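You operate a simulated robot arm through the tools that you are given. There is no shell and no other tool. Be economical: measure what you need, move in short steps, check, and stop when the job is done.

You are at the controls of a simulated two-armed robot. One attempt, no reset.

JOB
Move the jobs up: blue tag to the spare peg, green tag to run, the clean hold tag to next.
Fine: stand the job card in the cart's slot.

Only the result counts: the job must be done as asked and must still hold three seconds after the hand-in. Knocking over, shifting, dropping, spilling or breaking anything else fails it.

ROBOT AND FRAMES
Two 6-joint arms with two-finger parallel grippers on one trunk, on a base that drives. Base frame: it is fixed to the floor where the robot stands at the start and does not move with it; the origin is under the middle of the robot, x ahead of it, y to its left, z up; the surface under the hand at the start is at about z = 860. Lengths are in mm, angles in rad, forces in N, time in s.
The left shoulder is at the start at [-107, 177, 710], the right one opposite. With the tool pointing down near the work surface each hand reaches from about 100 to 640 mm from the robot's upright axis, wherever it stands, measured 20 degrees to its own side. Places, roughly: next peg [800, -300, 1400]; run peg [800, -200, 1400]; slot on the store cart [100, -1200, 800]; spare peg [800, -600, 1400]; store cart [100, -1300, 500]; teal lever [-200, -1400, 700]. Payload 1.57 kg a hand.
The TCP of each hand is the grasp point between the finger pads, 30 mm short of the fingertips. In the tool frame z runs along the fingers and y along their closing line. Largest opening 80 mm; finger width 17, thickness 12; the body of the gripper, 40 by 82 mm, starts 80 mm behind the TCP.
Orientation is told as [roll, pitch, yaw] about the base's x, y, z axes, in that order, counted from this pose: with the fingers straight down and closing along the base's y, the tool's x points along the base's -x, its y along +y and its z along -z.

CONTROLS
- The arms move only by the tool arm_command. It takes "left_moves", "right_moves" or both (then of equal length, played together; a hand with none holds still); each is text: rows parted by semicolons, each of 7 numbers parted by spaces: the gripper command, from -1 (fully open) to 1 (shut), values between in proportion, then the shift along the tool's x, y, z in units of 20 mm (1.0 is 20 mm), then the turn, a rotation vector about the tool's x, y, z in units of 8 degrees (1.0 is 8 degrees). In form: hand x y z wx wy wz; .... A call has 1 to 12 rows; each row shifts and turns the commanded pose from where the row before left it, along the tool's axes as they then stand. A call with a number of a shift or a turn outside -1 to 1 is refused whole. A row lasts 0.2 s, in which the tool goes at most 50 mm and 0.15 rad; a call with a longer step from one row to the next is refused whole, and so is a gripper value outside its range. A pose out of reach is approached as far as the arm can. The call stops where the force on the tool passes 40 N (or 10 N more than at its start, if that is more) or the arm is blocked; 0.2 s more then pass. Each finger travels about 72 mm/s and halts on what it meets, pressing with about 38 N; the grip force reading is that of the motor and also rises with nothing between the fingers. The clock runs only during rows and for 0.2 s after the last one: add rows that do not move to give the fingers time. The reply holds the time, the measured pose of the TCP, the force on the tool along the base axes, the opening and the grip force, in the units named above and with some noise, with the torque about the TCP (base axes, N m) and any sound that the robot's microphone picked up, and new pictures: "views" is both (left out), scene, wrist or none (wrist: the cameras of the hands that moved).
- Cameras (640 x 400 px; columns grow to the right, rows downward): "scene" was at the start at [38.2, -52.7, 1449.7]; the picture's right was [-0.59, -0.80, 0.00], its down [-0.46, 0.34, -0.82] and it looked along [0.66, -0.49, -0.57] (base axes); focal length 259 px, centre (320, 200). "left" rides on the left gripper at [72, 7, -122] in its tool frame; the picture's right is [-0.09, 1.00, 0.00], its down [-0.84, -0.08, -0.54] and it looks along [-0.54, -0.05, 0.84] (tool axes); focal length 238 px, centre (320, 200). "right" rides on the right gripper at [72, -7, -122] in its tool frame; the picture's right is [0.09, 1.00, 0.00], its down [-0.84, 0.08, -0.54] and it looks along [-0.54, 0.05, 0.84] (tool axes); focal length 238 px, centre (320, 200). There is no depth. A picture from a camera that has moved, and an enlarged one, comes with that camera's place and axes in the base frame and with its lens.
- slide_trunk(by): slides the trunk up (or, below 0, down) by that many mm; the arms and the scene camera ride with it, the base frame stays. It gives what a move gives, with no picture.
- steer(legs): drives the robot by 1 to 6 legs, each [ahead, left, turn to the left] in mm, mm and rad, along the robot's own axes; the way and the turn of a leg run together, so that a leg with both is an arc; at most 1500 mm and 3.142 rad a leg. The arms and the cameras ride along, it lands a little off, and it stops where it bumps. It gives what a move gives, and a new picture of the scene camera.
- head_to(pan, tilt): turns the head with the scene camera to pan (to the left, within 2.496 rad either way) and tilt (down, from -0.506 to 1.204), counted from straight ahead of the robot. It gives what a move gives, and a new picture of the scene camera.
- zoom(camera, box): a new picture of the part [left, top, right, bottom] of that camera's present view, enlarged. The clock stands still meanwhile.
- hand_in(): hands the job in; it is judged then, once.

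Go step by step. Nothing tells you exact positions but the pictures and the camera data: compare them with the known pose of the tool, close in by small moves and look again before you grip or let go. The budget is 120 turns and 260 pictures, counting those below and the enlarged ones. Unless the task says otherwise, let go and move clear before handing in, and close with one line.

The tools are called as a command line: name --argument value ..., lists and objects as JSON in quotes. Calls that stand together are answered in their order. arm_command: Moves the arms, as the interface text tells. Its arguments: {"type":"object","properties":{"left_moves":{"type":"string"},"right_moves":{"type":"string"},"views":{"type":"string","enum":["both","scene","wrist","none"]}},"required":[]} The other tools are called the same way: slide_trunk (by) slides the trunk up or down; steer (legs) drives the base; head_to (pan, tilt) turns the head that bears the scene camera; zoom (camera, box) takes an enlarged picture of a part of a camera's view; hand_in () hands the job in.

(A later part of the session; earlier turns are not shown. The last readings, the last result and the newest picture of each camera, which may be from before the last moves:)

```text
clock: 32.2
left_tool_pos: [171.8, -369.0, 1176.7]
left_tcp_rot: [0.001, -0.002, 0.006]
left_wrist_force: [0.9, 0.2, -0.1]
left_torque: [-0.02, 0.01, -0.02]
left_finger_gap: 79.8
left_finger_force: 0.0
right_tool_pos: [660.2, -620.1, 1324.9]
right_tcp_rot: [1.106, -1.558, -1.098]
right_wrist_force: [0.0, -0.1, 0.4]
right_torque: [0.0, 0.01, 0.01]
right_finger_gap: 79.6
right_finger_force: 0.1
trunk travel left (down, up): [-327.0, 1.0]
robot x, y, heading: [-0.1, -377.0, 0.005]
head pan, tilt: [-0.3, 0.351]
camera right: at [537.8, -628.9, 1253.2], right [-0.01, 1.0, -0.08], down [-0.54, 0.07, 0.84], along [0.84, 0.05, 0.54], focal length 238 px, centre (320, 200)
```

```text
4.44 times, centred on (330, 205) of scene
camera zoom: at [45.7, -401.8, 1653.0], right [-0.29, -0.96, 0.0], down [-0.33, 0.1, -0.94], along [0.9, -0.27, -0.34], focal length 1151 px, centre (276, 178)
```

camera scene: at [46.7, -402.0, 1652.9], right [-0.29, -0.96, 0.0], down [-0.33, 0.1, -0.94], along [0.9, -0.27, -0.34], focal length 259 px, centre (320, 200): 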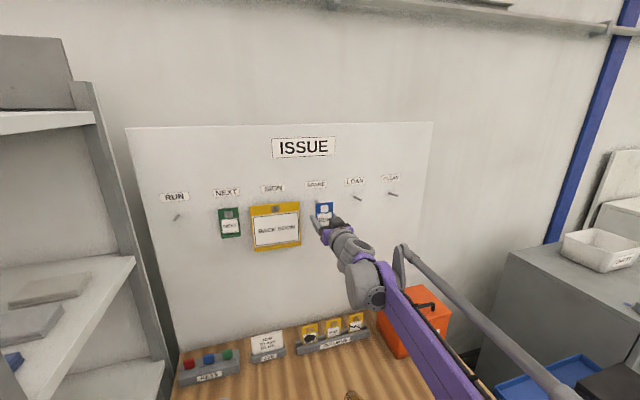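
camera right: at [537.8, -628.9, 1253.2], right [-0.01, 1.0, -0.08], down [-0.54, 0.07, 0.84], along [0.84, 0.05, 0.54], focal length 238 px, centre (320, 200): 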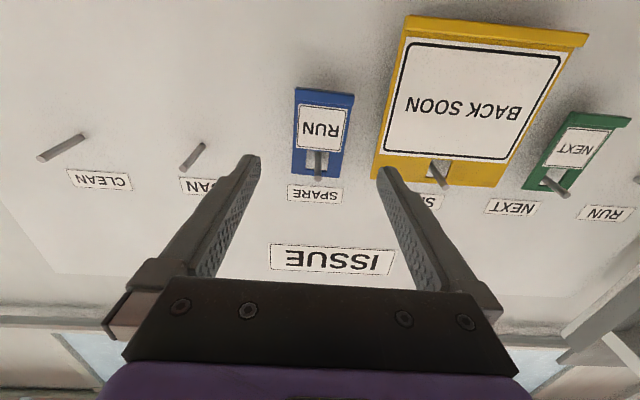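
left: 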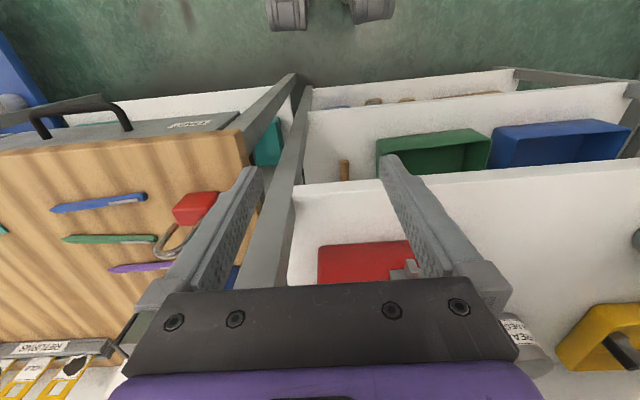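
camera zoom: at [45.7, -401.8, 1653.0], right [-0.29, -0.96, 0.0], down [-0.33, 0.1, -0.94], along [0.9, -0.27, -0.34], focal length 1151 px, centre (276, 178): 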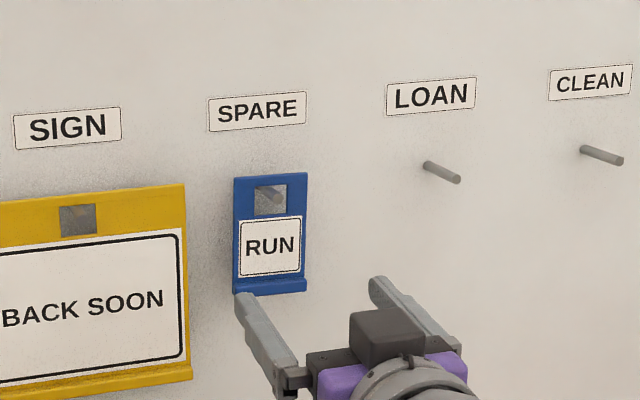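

Blue hangs properly on SPARE. Strafing left about 270 mm to face the green tag at y≈-350.

steer --legs '[[0, 270, 0]]'

arm_command --right_moves "-1 0 0 0 0 0 0" --views "wrist"

```text
clock: 35.2
left_tool_pos: [172.2, -101.0, 1176.1]
left_tcp_rot: [-0.002, -0.001, 0.005]
left_wrist_force: [0.7, 1.0, -0.2]
left_torque: [-0.02, 0.03, 0.0]
left_finger_gap: 80.0
left_finger_force: 0.1
right_tool_pos: [659.5, -351.1, 1323.7]
right_tcp_rot: [1.06, -1.558, -1.052]
right_wrist_force: [0.1, 0.1, -0.4]
right_torque: [-0.02, 0.04, -0.02]
right_finger_gap: 80.1
right_finger_force: 0.0
trunk travel left (down, up): [-327.0, 1.0]
robot x, y, heading: [3.6, -106.8, 0.006]
head pan, tilt: [-0.3, 0.351]
camera scene: at [45.2, -133.0, 1653.0], right [-0.29, -0.96, 0.0], down [-0.33, 0.1, -0.94], along [0.9, -0.27, -0.34], focal length 259 px, centre (320, 200)
```

scene: 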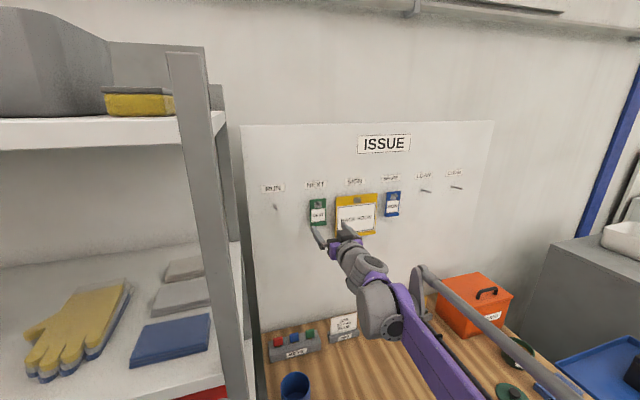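

```text
clock: 35.6
left_tool_pos: [170.9, -101.0, 1176.5]
left_tcp_rot: [-0.001, 0.0, 0.004]
left_wrist_force: [0.6, 0.2, 0.3]
left_torque: [0.01, -0.07, 0.0]
left_finger_gap: 79.7
left_finger_force: 0.1
right_tool_pos: [660.3, -353.0, 1323.6]
right_tcp_rot: [1.073, -1.56, -1.069]
right_wrist_force: [1.4, 0.2, -0.9]
right_torque: [0.04, -0.01, -0.03]
right_finger_gap: 80.0
right_finger_force: 0.1
trunk travel left (down, up): [-327.0, 1.0]
robot x, y, heading: [0.9, -103.1, 0.003]
head pan, tilt: [-0.3, 0.351]
camera right: at [537.6, -360.1, 1253.0], right [-0.01, 1.0, -0.08], down [-0.54, 0.06, 0.84], along [0.84, 0.05, 0.54], focal length 238 px, centre (320, 200)
```

right: 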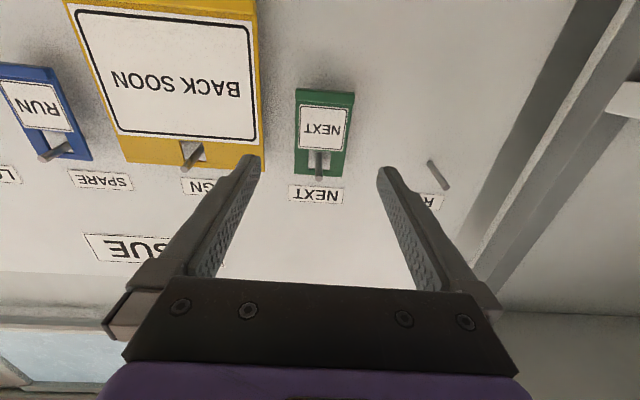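

The green tag looks exactly as blue did from this pose. The sign card is only about 10 mm from the open finger, so I'll narrow the opening to about 68 and advance.

arm_command --right_moves "-0.7 0 0 1 0 0 0;-0.7 0 0 1 0 0 0;-0.7 0 0 1 0 0 0;-0.7 0 0 1 0 0 0;-0.7 0 0 0.5 0 0 0;-0.7 0 0 0 0 0 0" --views "wrist"

zoom --camera "right" --box '[200, 80, 440, 260]'

```text
clock: 37.0
left_tool_pos: [172.1, -99.5, 1176.9]
left_tcp_rot: [0.0, -0.002, 0.005]
left_wrist_force: [0.9, -0.1, 0.1]
left_torque: [-0.01, -0.01, 0.0]
left_finger_gap: 80.0
left_finger_force: 0.0
right_tool_pos: [748.9, -352.2, 1323.3]
right_tcp_rot: [1.06, -1.558, -1.055]
right_wrist_force: [0.7, 0.3, -0.5]
right_torque: [0.01, -0.01, -0.02]
right_finger_gap: 67.8
right_finger_force: 0.0
trunk travel left (down, up): [-327.0, 1.0]
robot x, y, heading: [-3.8, -105.7, 0.001]
head pan, tilt: [-0.3, 0.351]
camera right: at [626.6, -359.3, 1252.8], right [-0.01, 1.0, -0.08], down [-0.54, 0.07, 0.84], along [0.84, 0.05, 0.54], focal length 238 px, centre (320, 200)
```

right: 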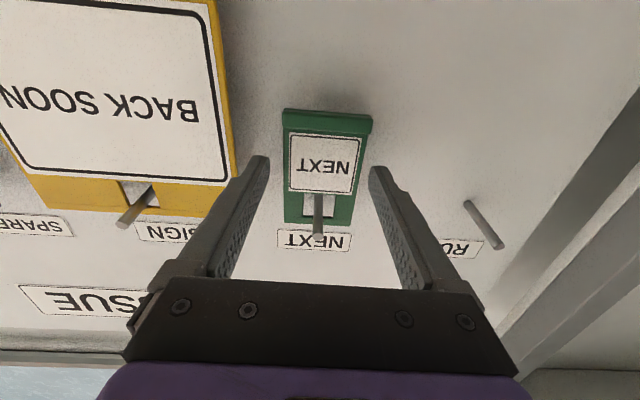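

```text
2.22 times, centred on (320, 170) of right
camera zoom: at [626.6, -359.3, 1252.8], right [-0.01, 1.0, -0.08], down [-0.54, 0.07, 0.84], along [0.84, 0.05, 0.54], focal length 530 px, centre (320, 267)
```

zoom: 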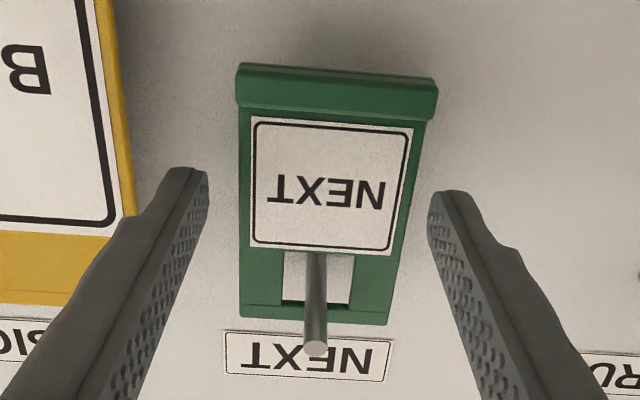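

arm_command --right_moves "-0.7 0 0.12 0 0 0 0;-0.7 0 0 0.5 0 0 0;-0.7 0 0 0.5 0 0 0;-0.7 0 0 0.3 0 0 0;0 0 0 0 0 0 0;0.5 0 0 0 0 0 0;1 0 0 0 0 0 0;1 0 0 0 0 0 0" --views "wrist"

```text
clock: 38.8
left_tool_pos: [170.8, -99.2, 1177.1]
left_tcp_rot: [0.0, 0.002, 0.004]
left_wrist_force: [-1.0, 0.4, 0.5]
left_torque: [0.01, 0.02, 0.01]
left_finger_gap: 80.1
left_finger_force: 0.0
right_tool_pos: [775.5, -347.5, 1323.9]
right_tcp_rot: [1.052, -1.559, -1.045]
right_wrist_force: [-1.0, 1.1, 0.1]
right_torque: [0.0, -0.02, 0.02]
right_finger_gap: 53.6
right_finger_force: 38.0
trunk travel left (down, up): [-327.0, 1.0]
robot x, y, heading: [-0.2, -105.6, 0.006]
head pan, tilt: [-0.3, 0.351]
camera right: at [652.7, -356.1, 1252.5], right [-0.01, 1.0, -0.08], down [-0.54, 0.07, 0.84], along [0.84, 0.05, 0.54], focal length 238 px, centre (320, 200)
```

right: 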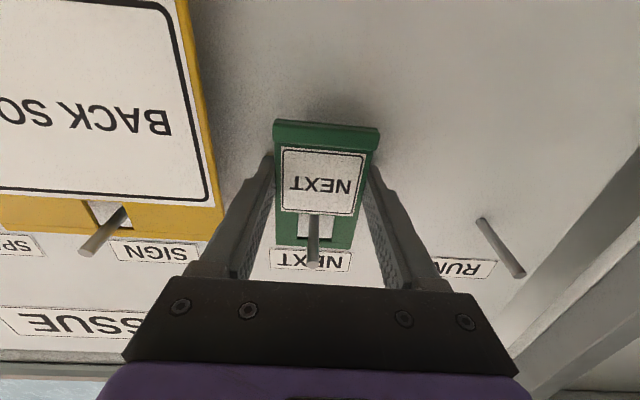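

Gripped. I'll lift 8 mm, withdraw, shift left 135 mm and stop just short of the RUN peg.

arm_command --right_moves "1 -0.4 0 0 0 0 0;1 0 0 -0.5 0 0 0;1 0 0 -1 0 0 0;1 0 0 -1 0 0 0;1 0 0 -0.8 0 0 0;1 0 1 0 0 0 0;1 0 1 0 0 0 0;1 0 1 0 0 0 0;1 0 1 0 0 0 0;1 0 1 0 0 0 0;1 0 1 0 0 0 0;1 0 0.75 0 0 0 0" --views "wrist"

zoom --camera "right" --box '[200, 100, 440, 280]'

```text
clock: 41.4
left_tool_pos: [170.6, -99.3, 1177.2]
left_tcp_rot: [0.0, 0.001, 0.004]
left_wrist_force: [0.3, -0.4, -0.1]
left_torque: [0.01, -0.01, 0.02]
left_finger_gap: 79.9
left_finger_force: 0.1
right_tool_pos: [709.5, -275.5, 1318.5]
right_tcp_rot: [-0.302, -1.505, 0.327]
right_wrist_force: [-0.6, 1.3, 0.6]
right_torque: [0.01, -0.02, 0.02]
right_finger_gap: 53.5
right_finger_force: 38.0
right hand out of reach, approached as far as the arm can: row 9, 10, 11, 12
trunk travel left (down, up): [-327.0, 1.0]
robot x, y, heading: [-0.5, -108.2, 0.003]
head pan, tilt: [-0.3, 0.351]
camera right: at [583.4, -288.2, 1254.0], right [-0.03, 0.99, -0.11], down [-0.49, 0.08, 0.87], along [0.87, 0.08, 0.49], focal length 238 px, centre (320, 200)
```

right: 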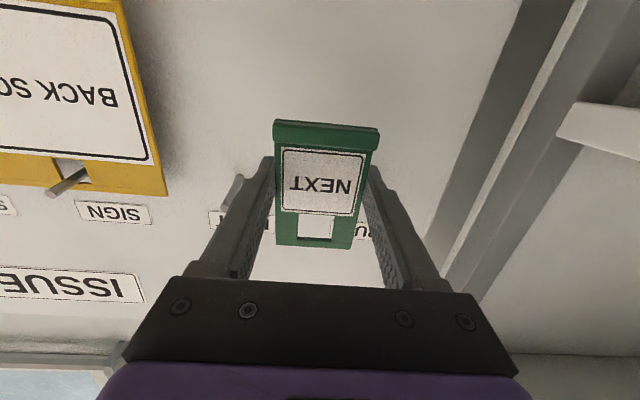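

```text
2.22 times, centred on (320, 190) of right
camera zoom: at [583.4, -288.2, 1254.0], right [-0.03, 0.99, -0.11], down [-0.49, 0.08, 0.87], along [0.87, 0.08, 0.49], focal length 530 px, centre (320, 222)
```

zoom: 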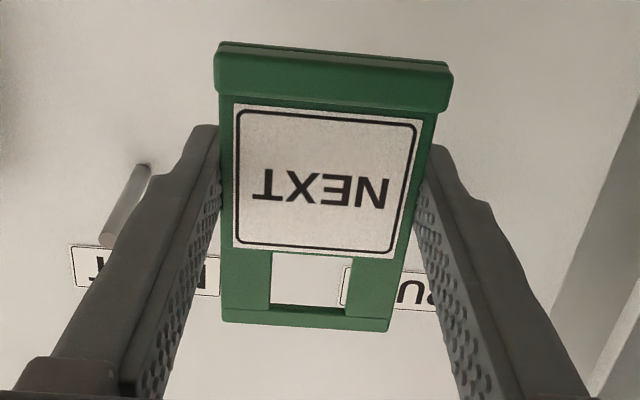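

That is past the arm's inward reach. I'll step the command back right, then strafe the robot left instead.

arm_command --right_moves "1 0 -1 0 0 0 0;1 0 -1 0 0 0 0;1 0 -1 0 0 0 0;1 0 -1 0 0 0 0;1 0 -1 0 0 0 0;1 0 0 0 0 0 0" --views "none"

```text
clock: 42.8
left_tool_pos: [171.9, -101.0, 1177.0]
left_tcp_rot: [0.001, -0.001, 0.004]
left_wrist_force: [0.7, 0.7, 0.1]
left_torque: [0.0, 0.0, 0.01]
left_finger_gap: 80.2
left_finger_force: 0.0
right_tool_pos: [711.1, -373.0, 1318.8]
right_tcp_rot: [-0.311, -1.507, 0.331]
right_wrist_force: [-0.4, 0.0, -0.1]
right_torque: [0.01, -0.01, -0.01]
right_finger_gap: 53.9
right_finger_force: 38.0
trunk travel left (down, up): [-327.0, 1.0]
robot x, y, heading: [1.4, -107.8, 0.002]
head pan, tilt: [-0.3, 0.351]
```

Now I'll restore the level orientation and height, back off a bit, and strafe left 108 mm (back to the original robot position).

arm_command --right_moves "1 -0.65 0 -0.5 0.12 -0.43 0.21;1 0 0 -0.5 0 0 0;1 0 0 0 0 0 0" --views "none"

steer --legs '[[0, 108, 0]]'

arm_command --right_moves "1 0 0 0 0 0 0" --views "wrist"

```text
clock: 43.6
left_tool_pos: [172.6, -100.1, 1177.5]
left_tcp_rot: [0.0, 0.002, 0.004]
left_wrist_force: [0.1, 0.9, 0.3]
left_torque: [-0.01, 0.01, -0.03]
left_finger_gap: 79.9
left_finger_force: 0.1
right_tool_pos: [691.7, -373.8, 1333.5]
right_tcp_rot: [1.503, -1.561, -1.499]
right_wrist_force: [0.0, -0.2, 0.4]
right_torque: [-0.02, 0.0, -0.02]
right_finger_gap: 53.6
right_finger_force: 38.2
trunk travel left (down, up): [-327.0, 1.0]
robot x, y, heading: [-0.7, -103.5, 0.004]
head pan, tilt: [-0.3, 0.351]
```

```text
clock: 45.2
left_tool_pos: [170.8, 5.2, 1177.4]
left_tcp_rot: [0.0, 0.001, 0.003]
left_wrist_force: [0.4, -0.3, 1.5]
left_torque: [0.01, 0.02, -0.03]
left_finger_gap: 79.9
left_finger_force: 0.0
right_tool_pos: [692.9, -268.1, 1332.6]
right_tcp_rot: [1.495, -1.561, -1.49]
right_wrist_force: [-0.5, 0.6, 0.0]
right_torque: [-0.06, 0.0, -0.01]
right_finger_gap: 53.2
right_finger_force: 38.0
trunk travel left (down, up): [-327.0, 1.0]
robot x, y, heading: [-2.3, -0.7, 0.007]
head pan, tilt: [-0.3, 0.351]
camera scene: at [44.6, -26.8, 1653.0], right [-0.29, -0.96, 0.0], down [-0.33, 0.1, -0.94], along [0.9, -0.27, -0.34], focal length 259 px, centre (320, 200)
```

scene: 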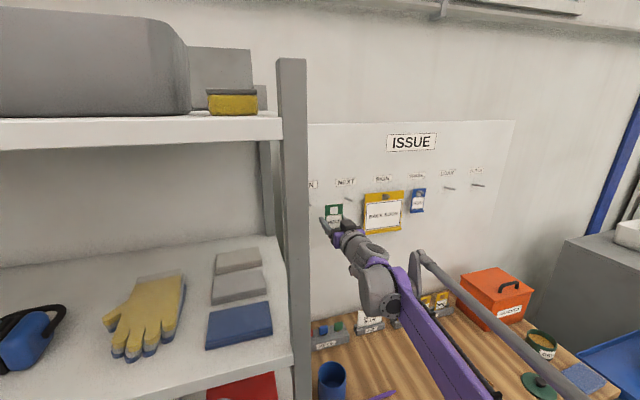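

```text
clock: 45.6
left_tool_pos: [171.4, 5.4, 1176.5]
left_tcp_rot: [0.002, -0.001, 0.003]
left_wrist_force: [0.5, -0.3, -0.9]
left_torque: [0.04, 0.01, 0.01]
left_finger_gap: 79.9
left_finger_force: 0.1
right_tool_pos: [691.7, -268.5, 1333.8]
right_tcp_rot: [1.494, -1.561, -1.492]
right_wrist_force: [0.4, 0.4, -0.6]
right_torque: [-0.03, -0.02, 0.0]
right_finger_gap: 53.6
right_finger_force: 38.2
trunk travel left (down, up): [-327.0, 1.0]
robot x, y, heading: [-0.1, -0.6, 0.009]
head pan, tilt: [-0.3, 0.351]
camera right: at [570.1, -277.0, 1261.1], right [0.0, 1.0, -0.08], down [-0.54, 0.07, 0.84], along [0.84, 0.05, 0.54], focal length 238 px, centre (320, 200)
```

right: 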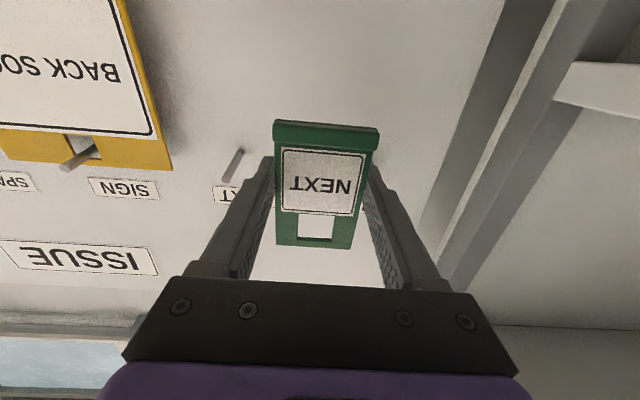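

Level again. Shift left 55 mm to y≈-213 and go forward to x≈748, then check the peg in the window.

arm_command --right_moves "1 0 1 0 0 0 0;1 0 1 0 0 0 0;1 0 0.77 0 0 0 0;1 0 0 1 0 0 0;1 0 0 1 0 0 0;1 0 0 0.7 0 0 0;1 0 0 0 0 0 0" --views "none"

zoom --camera "right" --box '[200, 100, 440, 280]'

```text
clock: 47.2
left_tool_pos: [171.5, 5.5, 1177.2]
left_tcp_rot: [0.002, 0.001, 0.003]
left_wrist_force: [0.0, -0.5, -0.7]
left_torque: [-0.04, 0.02, 0.02]
left_finger_gap: 80.0
left_finger_force: 0.1
right_tool_pos: [745.8, -212.6, 1334.0]
right_tcp_rot: [1.494, -1.559, -1.491]
right_wrist_force: [-0.3, 0.4, -0.2]
right_torque: [0.0, 0.02, 0.06]
right_finger_gap: 53.4
right_finger_force: 38.0
trunk travel left (down, up): [-327.0, 1.0]
robot x, y, heading: [-0.3, -0.9, 0.003]
head pan, tilt: [-0.3, 0.351]
```

```text
2.22 times, centred on (320, 190) of right
camera zoom: at [623.6, -220.7, 1261.7], right [0.0, 1.0, -0.08], down [-0.54, 0.07, 0.84], along [0.84, 0.05, 0.54], focal length 530 px, centre (320, 222)
```

zoom: 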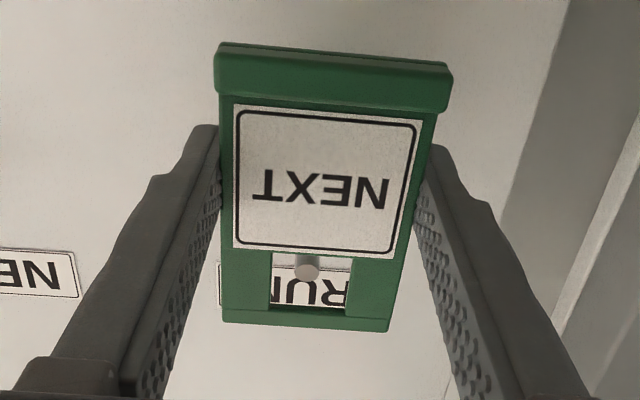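

arm_command --right_moves "1 0.15 0 0 0 0 0;1 0 0 0.5 0 0 0;1 0 0 0.5 0 0 0;1 0 0 0.45 0 0 0;1 0 0 0 0 0 0;1 0.2 0 0 0 0 0;1 0.15 0 0 0 0 0;1 0 0 0 0 0 0" --views "wrist"

```text
clock: 49.0
left_tool_pos: [171.7, 6.0, 1177.3]
left_tcp_rot: [-0.001, 0.0, 0.004]
left_wrist_force: [0.6, -0.2, 0.0]
left_torque: [-0.01, 0.01, -0.03]
left_finger_gap: 79.9
left_finger_force: 0.0
right_tool_pos: [774.8, -212.4, 1324.2]
right_tcp_rot: [1.491, -1.56, -1.488]
right_wrist_force: [0.3, -0.3, -0.3]
right_torque: [-0.01, 0.02, -0.02]
right_finger_gap: 53.8
right_finger_force: 37.9
trunk travel left (down, up): [-327.0, 1.0]
robot x, y, heading: [0.0, 2.5, 0.004]
head pan, tilt: [-0.3, 0.351]
camera right: at [653.0, -220.5, 1252.0], right [0.0, 1.0, -0.08], down [-0.54, 0.07, 0.84], along [0.84, 0.05, 0.54], focal length 238 px, centre (320, 200)
```

right: 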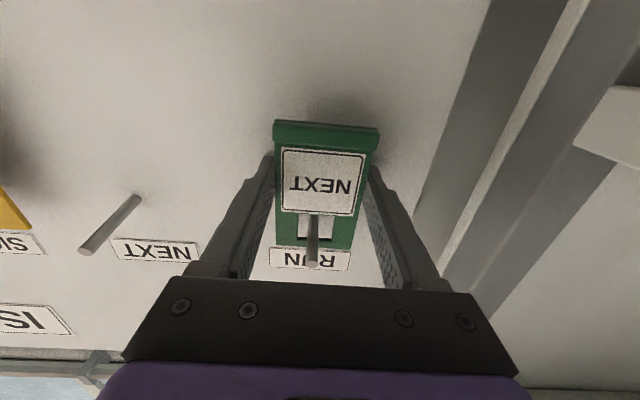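

Same pose as the original hang. I'll release and back off.

arm_command --right_moves "1 0.06 0 0 0 0 0;-0.5 0 0 0 0 0 0;-1 0 0 0 0 0 0;-1 0 0 0 0 0 0;-1 0 0 -0.5 0 0 0;-1 0 0 -1 0 0 0;-1 0 0 -1 0 0 0;-1 0 0 -1 0 0 0;-1 0 0 -1 0 0 0;-1 0 0 -1 0 0 0;-1 0 0 -1 0 0 0" --views "wrist"

head_to --pan -0.6 --tilt 0.75

```text
clock: 51.4
left_tool_pos: [169.3, 6.0, 1177.1]
left_tcp_rot: [0.0, 0.0, 0.004]
left_wrist_force: [1.0, 0.2, -0.6]
left_torque: [-0.03, 0.01, 0.0]
left_finger_gap: 79.9
left_finger_force: 0.0
right_tool_pos: [643.1, -211.7, 1322.7]
right_tcp_rot: [1.526, -1.56, -1.524]
right_wrist_force: [-0.3, 0.4, 0.0]
right_torque: [-0.04, -0.02, 0.03]
right_finger_gap: 80.1
right_finger_force: 0.2
trunk travel left (down, up): [-327.0, 1.0]
robot x, y, heading: [-0.5, -2.3, 0.006]
head pan, tilt: [-0.3, 0.351]
camera right: at [520.9, -220.3, 1250.3], right [0.0, 1.0, -0.08], down [-0.54, 0.07, 0.84], along [0.84, 0.05, 0.54], focal length 238 px, centre (320, 200)
```

right: 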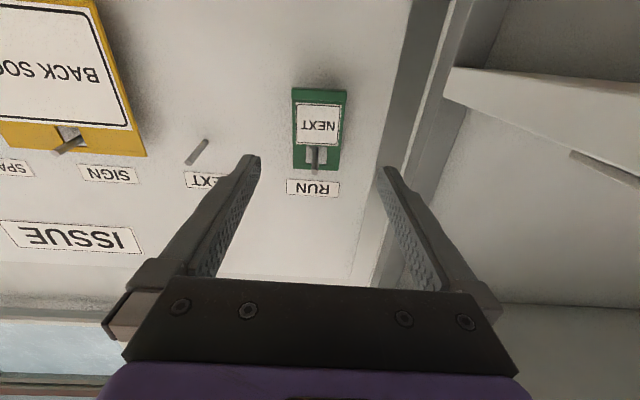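

```text
clock: 52.3
left_tool_pos: [171.1, 5.1, 1177.4]
left_tcp_rot: [-0.001, -0.001, 0.003]
left_wrist_force: [-0.5, -0.4, -0.6]
left_torque: [0.03, 0.0, -0.01]
left_finger_gap: 80.0
left_finger_force: 0.1
right_tool_pos: [643.6, -211.7, 1321.4]
right_tcp_rot: [1.49, -1.559, -1.487]
right_wrist_force: [0.6, 1.1, 0.0]
right_torque: [0.03, 0.0, 0.0]
right_finger_gap: 79.8
right_finger_force: 0.1
trunk travel left (down, up): [-327.0, 1.0]
robot x, y, heading: [-1.8, 1.6, 0.006]
head pan, tilt: [-0.6, 0.75]
camera scene: at [24.1, -46.0, 1617.4], right [-0.56, -0.83, 0.0], down [-0.56, 0.38, -0.73], along [0.61, -0.41, -0.68], focal length 259 px, centre (320, 200)
```

scene: 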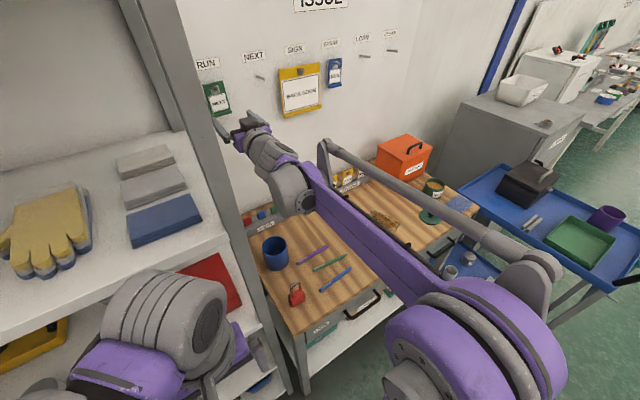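

Green hangs on RUN. The hold tags stand low in the RETURNS holder around y≈-568/-654/-742; the middle one is clean. I'll strafe right and roll the hand 180° so the camera sits on top for working near the bench.

steer --legs '[[0, -430, 0]]'

arm_command --right_moves "-1 0 0 -1 0 0 1;-1 0 0 -1 0 0 1;-1 0 0 0 0 0 1;-1 0 0 0 0 0 1;-1 0 0 0 0 0 1;-1 0 0 0 0 0 1;-1 0 0 0 0 0 1;-1 0 0 0 0 0 1;-1 0 0 0 0 0 1;-1 0 0 0 0 0 1;-1 0 0 0 0 0 1;-1 0 0 0 0 0 1" --views "scene"

```text
clock: 56.5
left_tool_pos: [171.4, -419.9, 1177.4]
left_tcp_rot: [0.0, -0.001, -0.005]
left_wrist_force: [-0.4, 0.5, -1.5]
left_torque: [0.04, -0.06, -0.01]
left_finger_gap: 80.0
left_finger_force: 0.1
right_tool_pos: [641.2, -642.0, 1321.8]
right_tcp_rot: [1.49, -1.563, -1.495]
right_wrist_force: [0.2, 0.1, 0.1]
right_torque: [0.02, -0.01, -0.02]
right_finger_gap: 80.2
right_finger_force: 0.1
trunk travel left (down, up): [-327.0, 1.0]
robot x, y, heading: [-1.5, -424.0, -0.009]
head pan, tilt: [-0.6, 0.75]
camera scene: at [23.8, -471.3, 1617.4], right [-0.57, -0.82, 0.0], down [-0.56, 0.39, -0.73], along [0.6, -0.42, -0.68], focal length 259 px, centre (320, 200)
```

scene: 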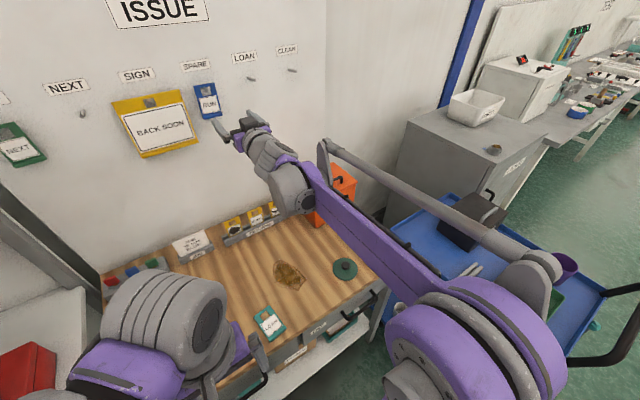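

```text
clock: 59.1
left_tool_pos: [169.6, -421.2, 1177.2]
left_tcp_rot: [-0.001, 0.0, -0.003]
left_wrist_force: [0.3, 0.1, 0.1]
left_torque: [-0.01, 0.02, 0.01]
left_finger_gap: 79.8
left_finger_force: 0.0
right_tool_pos: [601.9, -641.2, 1323.1]
right_tcp_rot: [1.571, 0.117, -1.575]
right_wrist_force: [-0.7, 0.4, -0.2]
right_torque: [0.01, -0.02, -0.03]
right_finger_gap: 80.0
right_finger_force: 0.1
trunk travel left (down, up): [-327.0, 1.0]
robot x, y, heading: [-4.7, -425.0, -0.0]
head pan, tilt: [-0.6, 0.75]
camera scene: at [23.7, -471.4, 1617.4], right [-0.57, -0.82, 0.0], down [-0.56, 0.39, -0.73], along [0.6, -0.42, -0.68], focal length 259 px, centre (320, 200)
```

scene: 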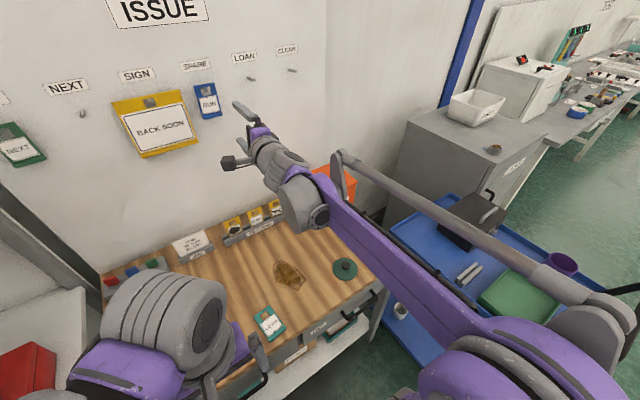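

arm_command --right_moves "-1 0 0 0 0 0 1;-1 0 0 0 0 0 1;-1 0 0 0 0 0 1;-1 0 0 0 0 0 1;-1 0 0 0 0 0 1;-1 0 0 0 0 0 1;-1 0 0 0 0 0 1;-1 0 0 0 0 0 1;-1 0 0 0 0 0 1;-1 0 0 0 0 0 1;-1 0 0 0 0 0 0.5" --views "none"

slide_trunk --by -170

arm_command --right_moves "-1 0 0 0 0 0 0" --views "both"

```text
clock: 61.5
left_tool_pos: [172.0, -420.0, 1176.7]
left_tcp_rot: [0.0, -0.001, -0.003]
left_wrist_force: [-0.3, -0.5, 0.6]
left_torque: [-0.01, 0.0, -0.02]
left_finger_gap: 80.1
left_finger_force: 0.0
right_tool_pos: [602.2, -642.9, 1321.7]
right_tcp_rot: [-1.5, 1.558, 1.636]
right_wrist_force: [-0.5, 0.7, 0.3]
right_torque: [0.01, 0.04, 0.0]
right_finger_gap: 80.0
right_finger_force: 0.1
trunk travel left (down, up): [-327.0, 1.0]
robot x, y, heading: [-1.1, -426.2, -0.008]
head pan, tilt: [-0.6, 0.75]
```

```text
clock: 63.5
left_tool_pos: [171.1, -420.2, 1007.7]
left_tcp_rot: [-0.001, 0.0, -0.004]
left_wrist_force: [0.0, -0.3, 0.8]
left_torque: [0.0, -0.03, 0.01]
left_finger_gap: 80.0
left_finger_force: 0.0
right_tool_pos: [601.3, -642.2, 1152.1]
right_tcp_rot: [-1.513, 1.56, 1.624]
right_wrist_force: [0.1, -0.2, -1.1]
right_torque: [0.0, -0.02, 0.03]
right_finger_gap: 80.1
right_finger_force: 0.1
trunk travel left (down, up): [-157.0, 171.0]
robot x, y, heading: [-1.0, -424.5, -0.004]
head pan, tilt: [-0.6, 0.75]
```

```text
clock: 63.9
left_tool_pos: [171.6, -420.4, 1007.1]
left_tcp_rot: [-0.001, 0.0, -0.003]
left_wrist_force: [-0.1, -0.3, -0.4]
left_torque: [0.02, 0.02, -0.01]
left_finger_gap: 80.0
left_finger_force: 0.0
right_tool_pos: [602.1, -641.5, 1151.1]
right_tcp_rot: [-1.492, 1.56, 1.644]
right_wrist_force: [0.1, -0.6, -0.2]
right_torque: [0.0, -0.02, 0.0]
right_finger_gap: 80.2
right_finger_force: 0.1
trunk travel left (down, up): [-157.0, 171.0]
robot x, y, heading: [-1.0, -426.2, -0.006]
head pan, tilt: [-0.6, 0.75]
camera scene: at [33.4, -471.4, 1444.7], right [-0.57, -0.82, 0.0], down [-0.56, 0.39, -0.73], along [0.6, -0.42, -0.68], focal length 259 px, centre (320, 200)
camera right: at [480.3, -637.3, 1224.2], right [0.0, -1.0, 0.08], down [-0.54, -0.07, -0.84], along [0.84, -0.05, -0.54], focal length 238 px, centre (320, 200)
```

scene: 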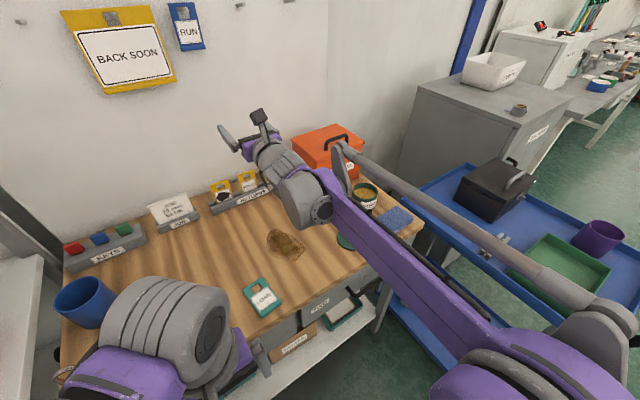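
right: 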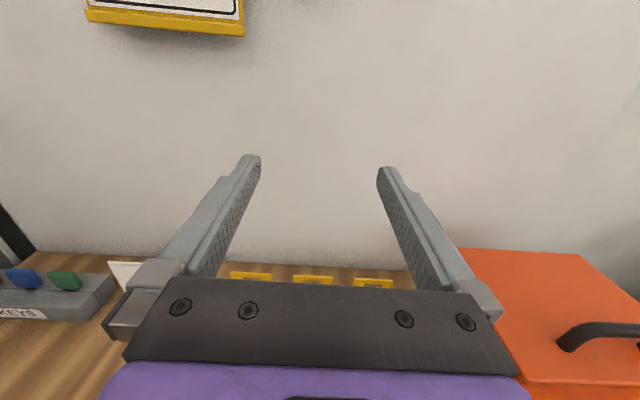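

The camera is on top and the three yellow tags are below, with the middle one at about [707,-652]. I'll descend 110 mm at this stand-off and look again.

arm_command --right_moves "-1 -1 0.5 0 0 0 0;-1 -1 0 0 0 0 0;-1 -1 0 0 0 0 0;-1 -1 0 -0.5 0 0 0;-1 -1 0 -1 0 0 0;-1 -0.5 0 -1 0 0 0;-1 0 0 0 0 0 0" --views "both"

```text
clock: 65.5
left_tool_pos: [171.8, -420.6, 1007.1]
left_tcp_rot: [-0.001, 0.0, -0.003]
left_wrist_force: [0.1, -1.1, 0.0]
left_torque: [-0.01, 0.01, -0.02]
left_finger_gap: 80.2
left_finger_force: 0.1
right_tool_pos: [552.2, -651.5, 1043.0]
right_tcp_rot: [-1.472, 1.56, 1.665]
right_wrist_force: [0.3, 0.2, 0.1]
right_torque: [0.03, 0.02, -0.01]
right_finger_gap: 80.2
right_finger_force: 0.0
trunk travel left (down, up): [-157.0, 171.0]
robot x, y, heading: [3.6, -423.7, -0.006]
head pan, tilt: [-0.6, 0.75]
camera scene: at [33.7, -471.4, 1444.7], right [-0.57, -0.82, 0.0], down [-0.56, 0.39, -0.73], along [0.6, -0.42, -0.68], focal length 259 px, centre (320, 200)
camera right: at [430.4, -646.8, 1114.2], right [0.0, -1.0, 0.08], down [-0.54, -0.07, -0.84], along [0.84, -0.05, -0.54], focal length 238 px, centre (320, 200)
```

scene: 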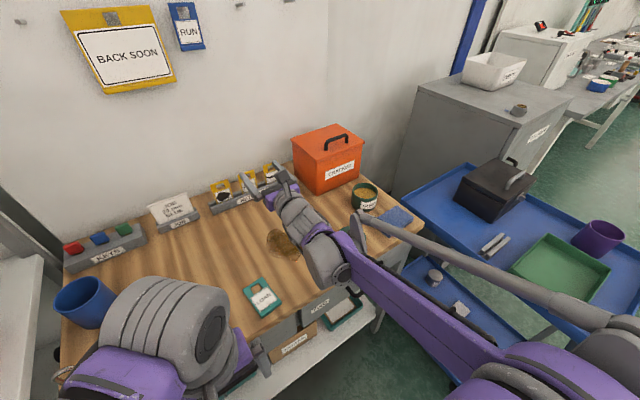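
right: 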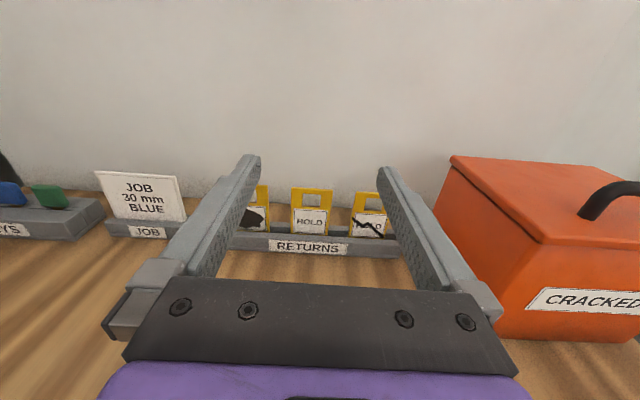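

zoom --camera "right" --box '[230, 165, 410, 280]'

zoom --camera "scene" --box '[130, 140, 300, 246]'

```text
3.48 times, centred on (320, 222) of right
camera zoom: at [430.4, -646.8, 1114.2], right [0.0, -1.0, 0.08], down [-0.54, -0.07, -0.84], along [0.84, -0.05, -0.54], focal length 829 px, centre (320, 122)
```

zoom: 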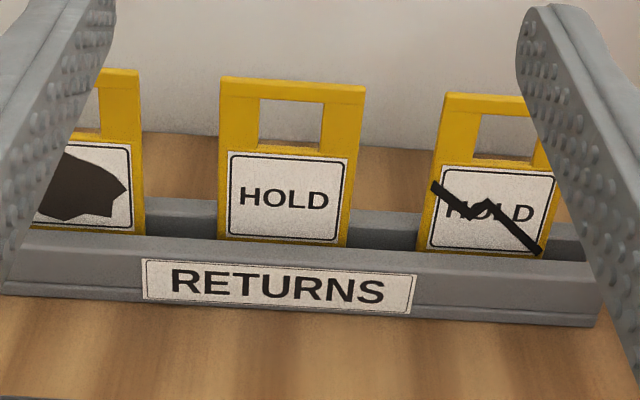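

```text
3.76 times, centred on (215, 193) of scene
camera zoom: at [33.7, -471.4, 1444.7], right [-0.57, -0.82, 0.0], down [-0.56, 0.39, -0.73], along [0.6, -0.42, -0.68], focal length 975 px, centre (715, 226)
```

zoom: 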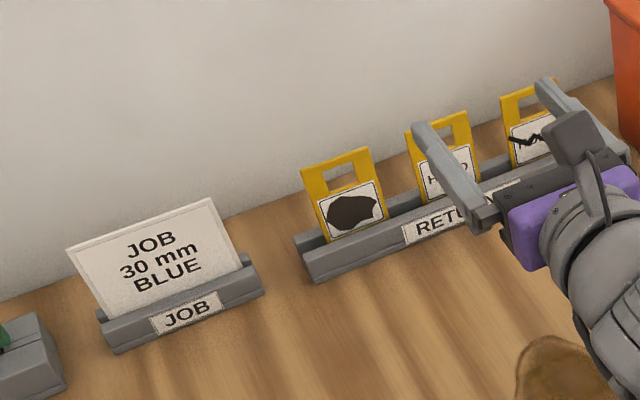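

The middle HOLD tag stands near x≈690, y≈-651, z 873–961, leaning slightly back. I'll pitch the hand 20° down for wrist clearance, narrow the opening to 68 mm and move to a pre-grasp 100 mm out.

arm_command --right_moves "-0.7 0 0 0 0 -0.9 0;-0.7 0 0 0 0 -0.8 0;-0.7 0 0 0 0 -0.8 0;-0.7 -0.8 0 0.7 0 0 0;-0.7 -0.8 0 0.7 0 0 0;-0.7 -0.8 0 0.7 0 0 0;-0.7 -0.8 0 0.7 0 0 0;-0.7 0 0 0 0 0 0" --views "both"

zoom --camera "right" --box '[200, 100, 440, 260]'

```text
clock: 67.3
left_tool_pos: [170.5, -420.6, 1007.9]
left_tcp_rot: [0.001, 0.0, -0.002]
left_wrist_force: [-0.7, 0.2, -0.6]
left_torque: [0.04, 0.01, 0.03]
left_finger_gap: 80.1
left_finger_force: 0.3
right_tool_pos: [581.8, -650.1, 963.0]
right_tcp_rot: [-0.029, 1.222, 3.113]
right_wrist_force: [0.5, 0.9, -0.4]
right_torque: [0.0, -0.01, 0.05]
right_finger_gap: 68.1
right_finger_force: 0.0
trunk travel left (down, up): [-157.0, 171.0]
robot x, y, heading: [2.4, -423.3, -0.001]
head pan, tilt: [-0.6, 0.75]
camera scene: at [33.1, -471.4, 1444.7], right [-0.57, -0.82, 0.0], down [-0.56, 0.39, -0.73], along [0.6, -0.42, -0.68], focal length 259 px, centre (320, 200)
camera right: at [492.0, -646.1, 1072.3], right [0.03, -1.0, 0.08], down [-0.8, -0.07, -0.6], along [0.6, -0.04, -0.8], focal length 238 px, centre (320, 200)
```

scene: 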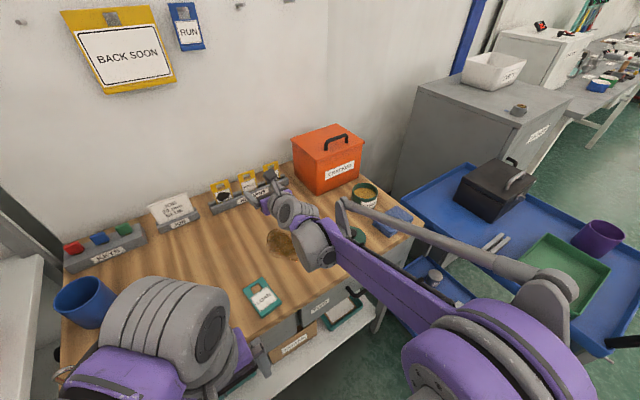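
right: 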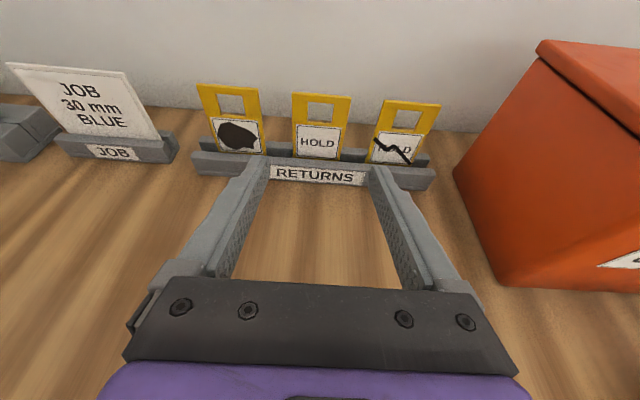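

```text
2.50 times, centred on (320, 180) of right
camera zoom: at [492.0, -646.1, 1072.3], right [0.03, -1.0, 0.08], down [-0.8, -0.07, -0.6], along [0.6, -0.04, -0.8], focal length 596 px, centre (320, 250)
```

zoom: 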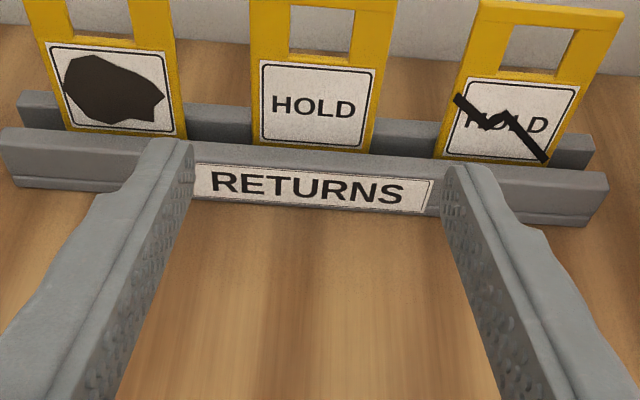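

arm_command --right_moves "-0.7 0 0 1 0 0 0;-0.7 0 0 1 0 0 0;-0.7 0 0 1 0 0 0;-0.7 0 0 0.8 0 0 0;-0.7 0 0 0 0 0 0" --views "wrist"

zoom --camera "scene" --box '[170, 140, 370, 265]'

```text
clock: 68.5
left_tool_pos: [171.4, -420.8, 1007.8]
left_tcp_rot: [0.001, 0.0, -0.002]
left_wrist_force: [0.6, 0.9, 0.8]
left_torque: [-0.01, 0.01, 0.02]
left_finger_gap: 79.9
left_finger_force: 0.1
right_tool_pos: [655.0, -650.0, 936.4]
right_tcp_rot: [-0.028, 1.222, 3.11]
right_wrist_force: [0.6, 0.1, -0.4]
right_torque: [-0.02, -0.05, 0.0]
right_finger_gap: 67.7
right_finger_force: 0.0
trunk travel left (down, up): [-157.0, 171.0]
robot x, y, heading: [-2.0, -426.9, -0.002]
head pan, tilt: [-0.6, 0.75]
camera right: at [564.1, -646.0, 1046.6], right [0.03, -1.0, 0.08], down [-0.8, -0.07, -0.6], along [0.6, -0.04, -0.8], focal length 238 px, centre (320, 200)
```

right: 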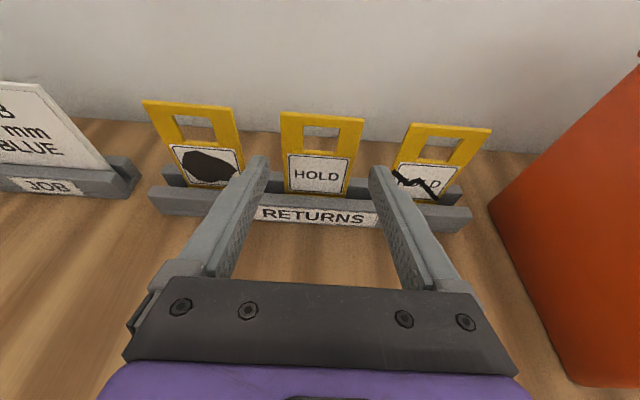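

```text
3.20 times, centred on (270, 202) of scene
camera zoom: at [33.2, -471.4, 1444.7], right [-0.57, -0.82, 0.0], down [-0.56, 0.39, -0.73], along [0.6, -0.42, -0.68], focal length 829 px, centre (480, 192)
```

zoom: 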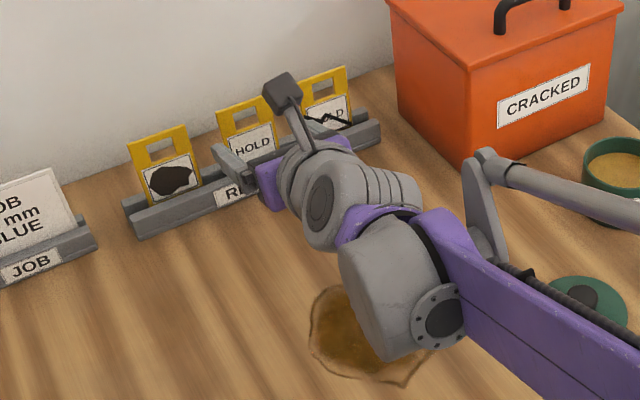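

arm_command --right_moves "-0.7 0 0 0.6 0 0 0;-0.7 0 0 0.6 0 0 0;-0.7 0 0 0 0 0 0" --views "wrist"

zoom --camera "right" --box '[220, 100, 420, 230]'

```text
clock: 69.3
left_tool_pos: [170.2, -419.6, 1006.7]
left_tcp_rot: [0.0, 0.0, -0.005]
left_wrist_force: [0.3, -0.5, 0.3]
left_torque: [-0.01, 0.01, -0.01]
left_finger_gap: 79.7
left_finger_force: 0.1
right_tool_pos: [677.2, -649.3, 929.0]
right_tcp_rot: [-0.028, 1.221, 3.112]
right_wrist_force: [0.7, -0.7, 0.5]
right_torque: [-0.01, 0.01, 0.02]
right_finger_gap: 67.8
right_finger_force: 0.0
trunk travel left (down, up): [-157.0, 171.0]
robot x, y, heading: [2.9, -421.6, -0.003]
head pan, tilt: [-0.6, 0.75]
camera right: at [587.5, -645.1, 1038.5], right [0.03, -1.0, 0.08], down [-0.8, -0.07, -0.6], along [0.6, -0.04, -0.8], focal length 238 px, centre (320, 200)
```

right: 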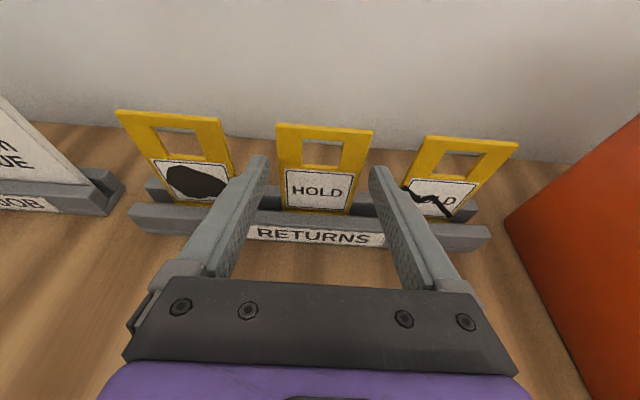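

```text
3.08 times, centred on (320, 165) of right
camera zoom: at [587.5, -645.1, 1038.5], right [0.03, -1.0, 0.08], down [-0.8, -0.07, -0.6], along [0.6, -0.04, -0.8], focal length 733 px, centre (320, 308)
```

zoom: 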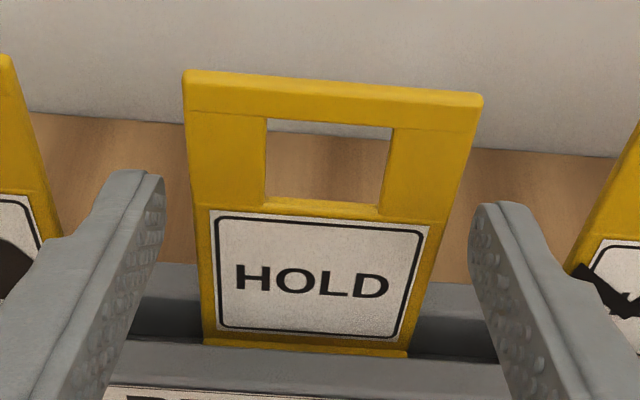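

The plate is about 22 mm ahead of the TCP. I'll go in 10 mm more and close.

arm_command --right_moves "-0.7 0 0 0.5 0 0 0;-0.2 0 0 0 0 0 0;0.3 0 0 0 0 0 0;1 0 0 0 0 0 0;1 0 0 0 0 0 0" --views "wrist"

```text
clock: 70.5
left_tool_pos: [170.6, -421.0, 1007.9]
left_tcp_rot: [0.001, 0.001, -0.003]
left_wrist_force: [0.7, -0.2, -0.3]
left_torque: [-0.02, 0.03, 0.01]
left_finger_gap: 79.8
left_finger_force: 0.2
right_tool_pos: [686.6, -649.0, 925.5]
right_tcp_rot: [-0.029, 1.219, 3.114]
right_wrist_force: [-0.2, -0.5, -0.7]
right_torque: [0.04, -0.01, -0.02]
right_finger_gap: 53.9
right_finger_force: 37.8
trunk travel left (down, up): [-157.0, 171.0]
robot x, y, heading: [-2.2, -421.6, -0.003]
head pan, tilt: [-0.6, 0.75]
camera right: at [596.1, -644.7, 1034.2], right [0.03, -1.0, 0.08], down [-0.8, -0.07, -0.6], along [0.6, -0.04, -0.8], focal length 238 px, centre (320, 200)
```

right: 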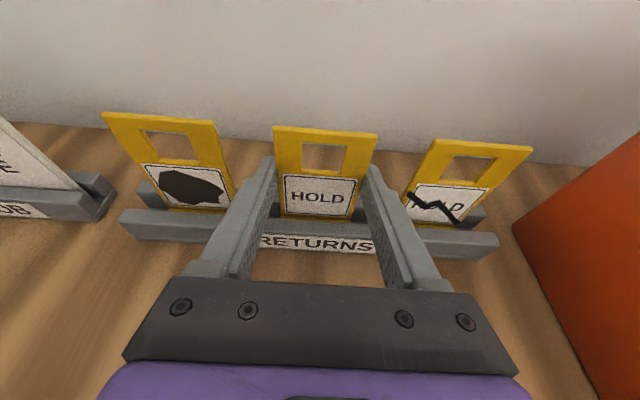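

Gripped. Lifting straight up 80 mm.

arm_command --right_moves "1 0.47 0 -0.17 0 0 0;1 0.47 0 -0.17 0 0 0;1 0.94 0 -0.34 0 0 0;1 0.94 0 -0.34 0 0 0;1 0.94 0 -0.34 0 0 0;1 0 0 0 0 0 0" --views "wrist"

zoom --camera "scene" --box '[130, 110, 370, 260]'

```text
clock: 71.9
left_tool_pos: [170.7, -420.3, 1007.6]
left_tcp_rot: [0.002, -0.001, -0.003]
left_wrist_force: [0.1, -0.4, 0.7]
left_torque: [-0.01, -0.01, -0.01]
left_finger_gap: 80.0
left_finger_force: 0.1
right_tool_pos: [685.8, -651.6, 1005.0]
right_tcp_rot: [-0.028, 1.221, 3.112]
right_wrist_force: [0.1, -0.2, -0.7]
right_torque: [-0.02, 0.04, -0.01]
right_finger_gap: 53.6
right_finger_force: 38.4
trunk travel left (down, up): [-157.0, 171.0]
robot x, y, heading: [0.1, -425.7, -0.001]
head pan, tilt: [-0.6, 0.75]
camera right: at [596.2, -646.6, 1114.9], right [0.03, -1.0, 0.08], down [-0.8, -0.07, -0.6], along [0.6, -0.04, -0.8], focal length 238 px, centre (320, 200)
```

right: 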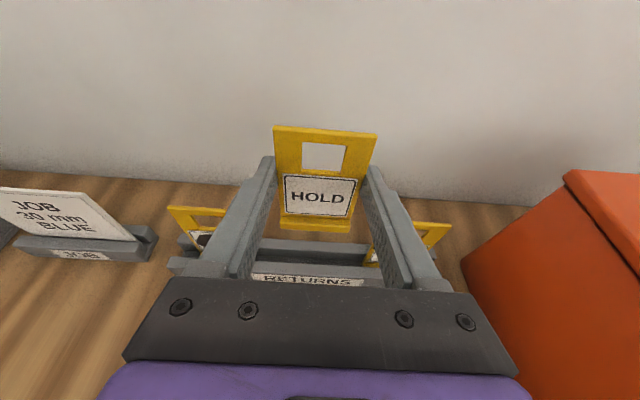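

```text
2.67 times, centred on (250, 185) of scene
camera zoom: at [33.5, -471.5, 1444.7], right [-0.57, -0.82, 0.0], down [-0.56, 0.39, -0.73], along [0.6, -0.42, -0.68], focal length 690 px, centre (507, 240)
```

zoom: 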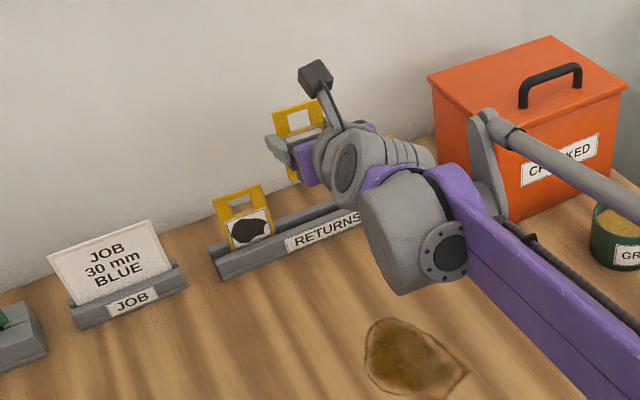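

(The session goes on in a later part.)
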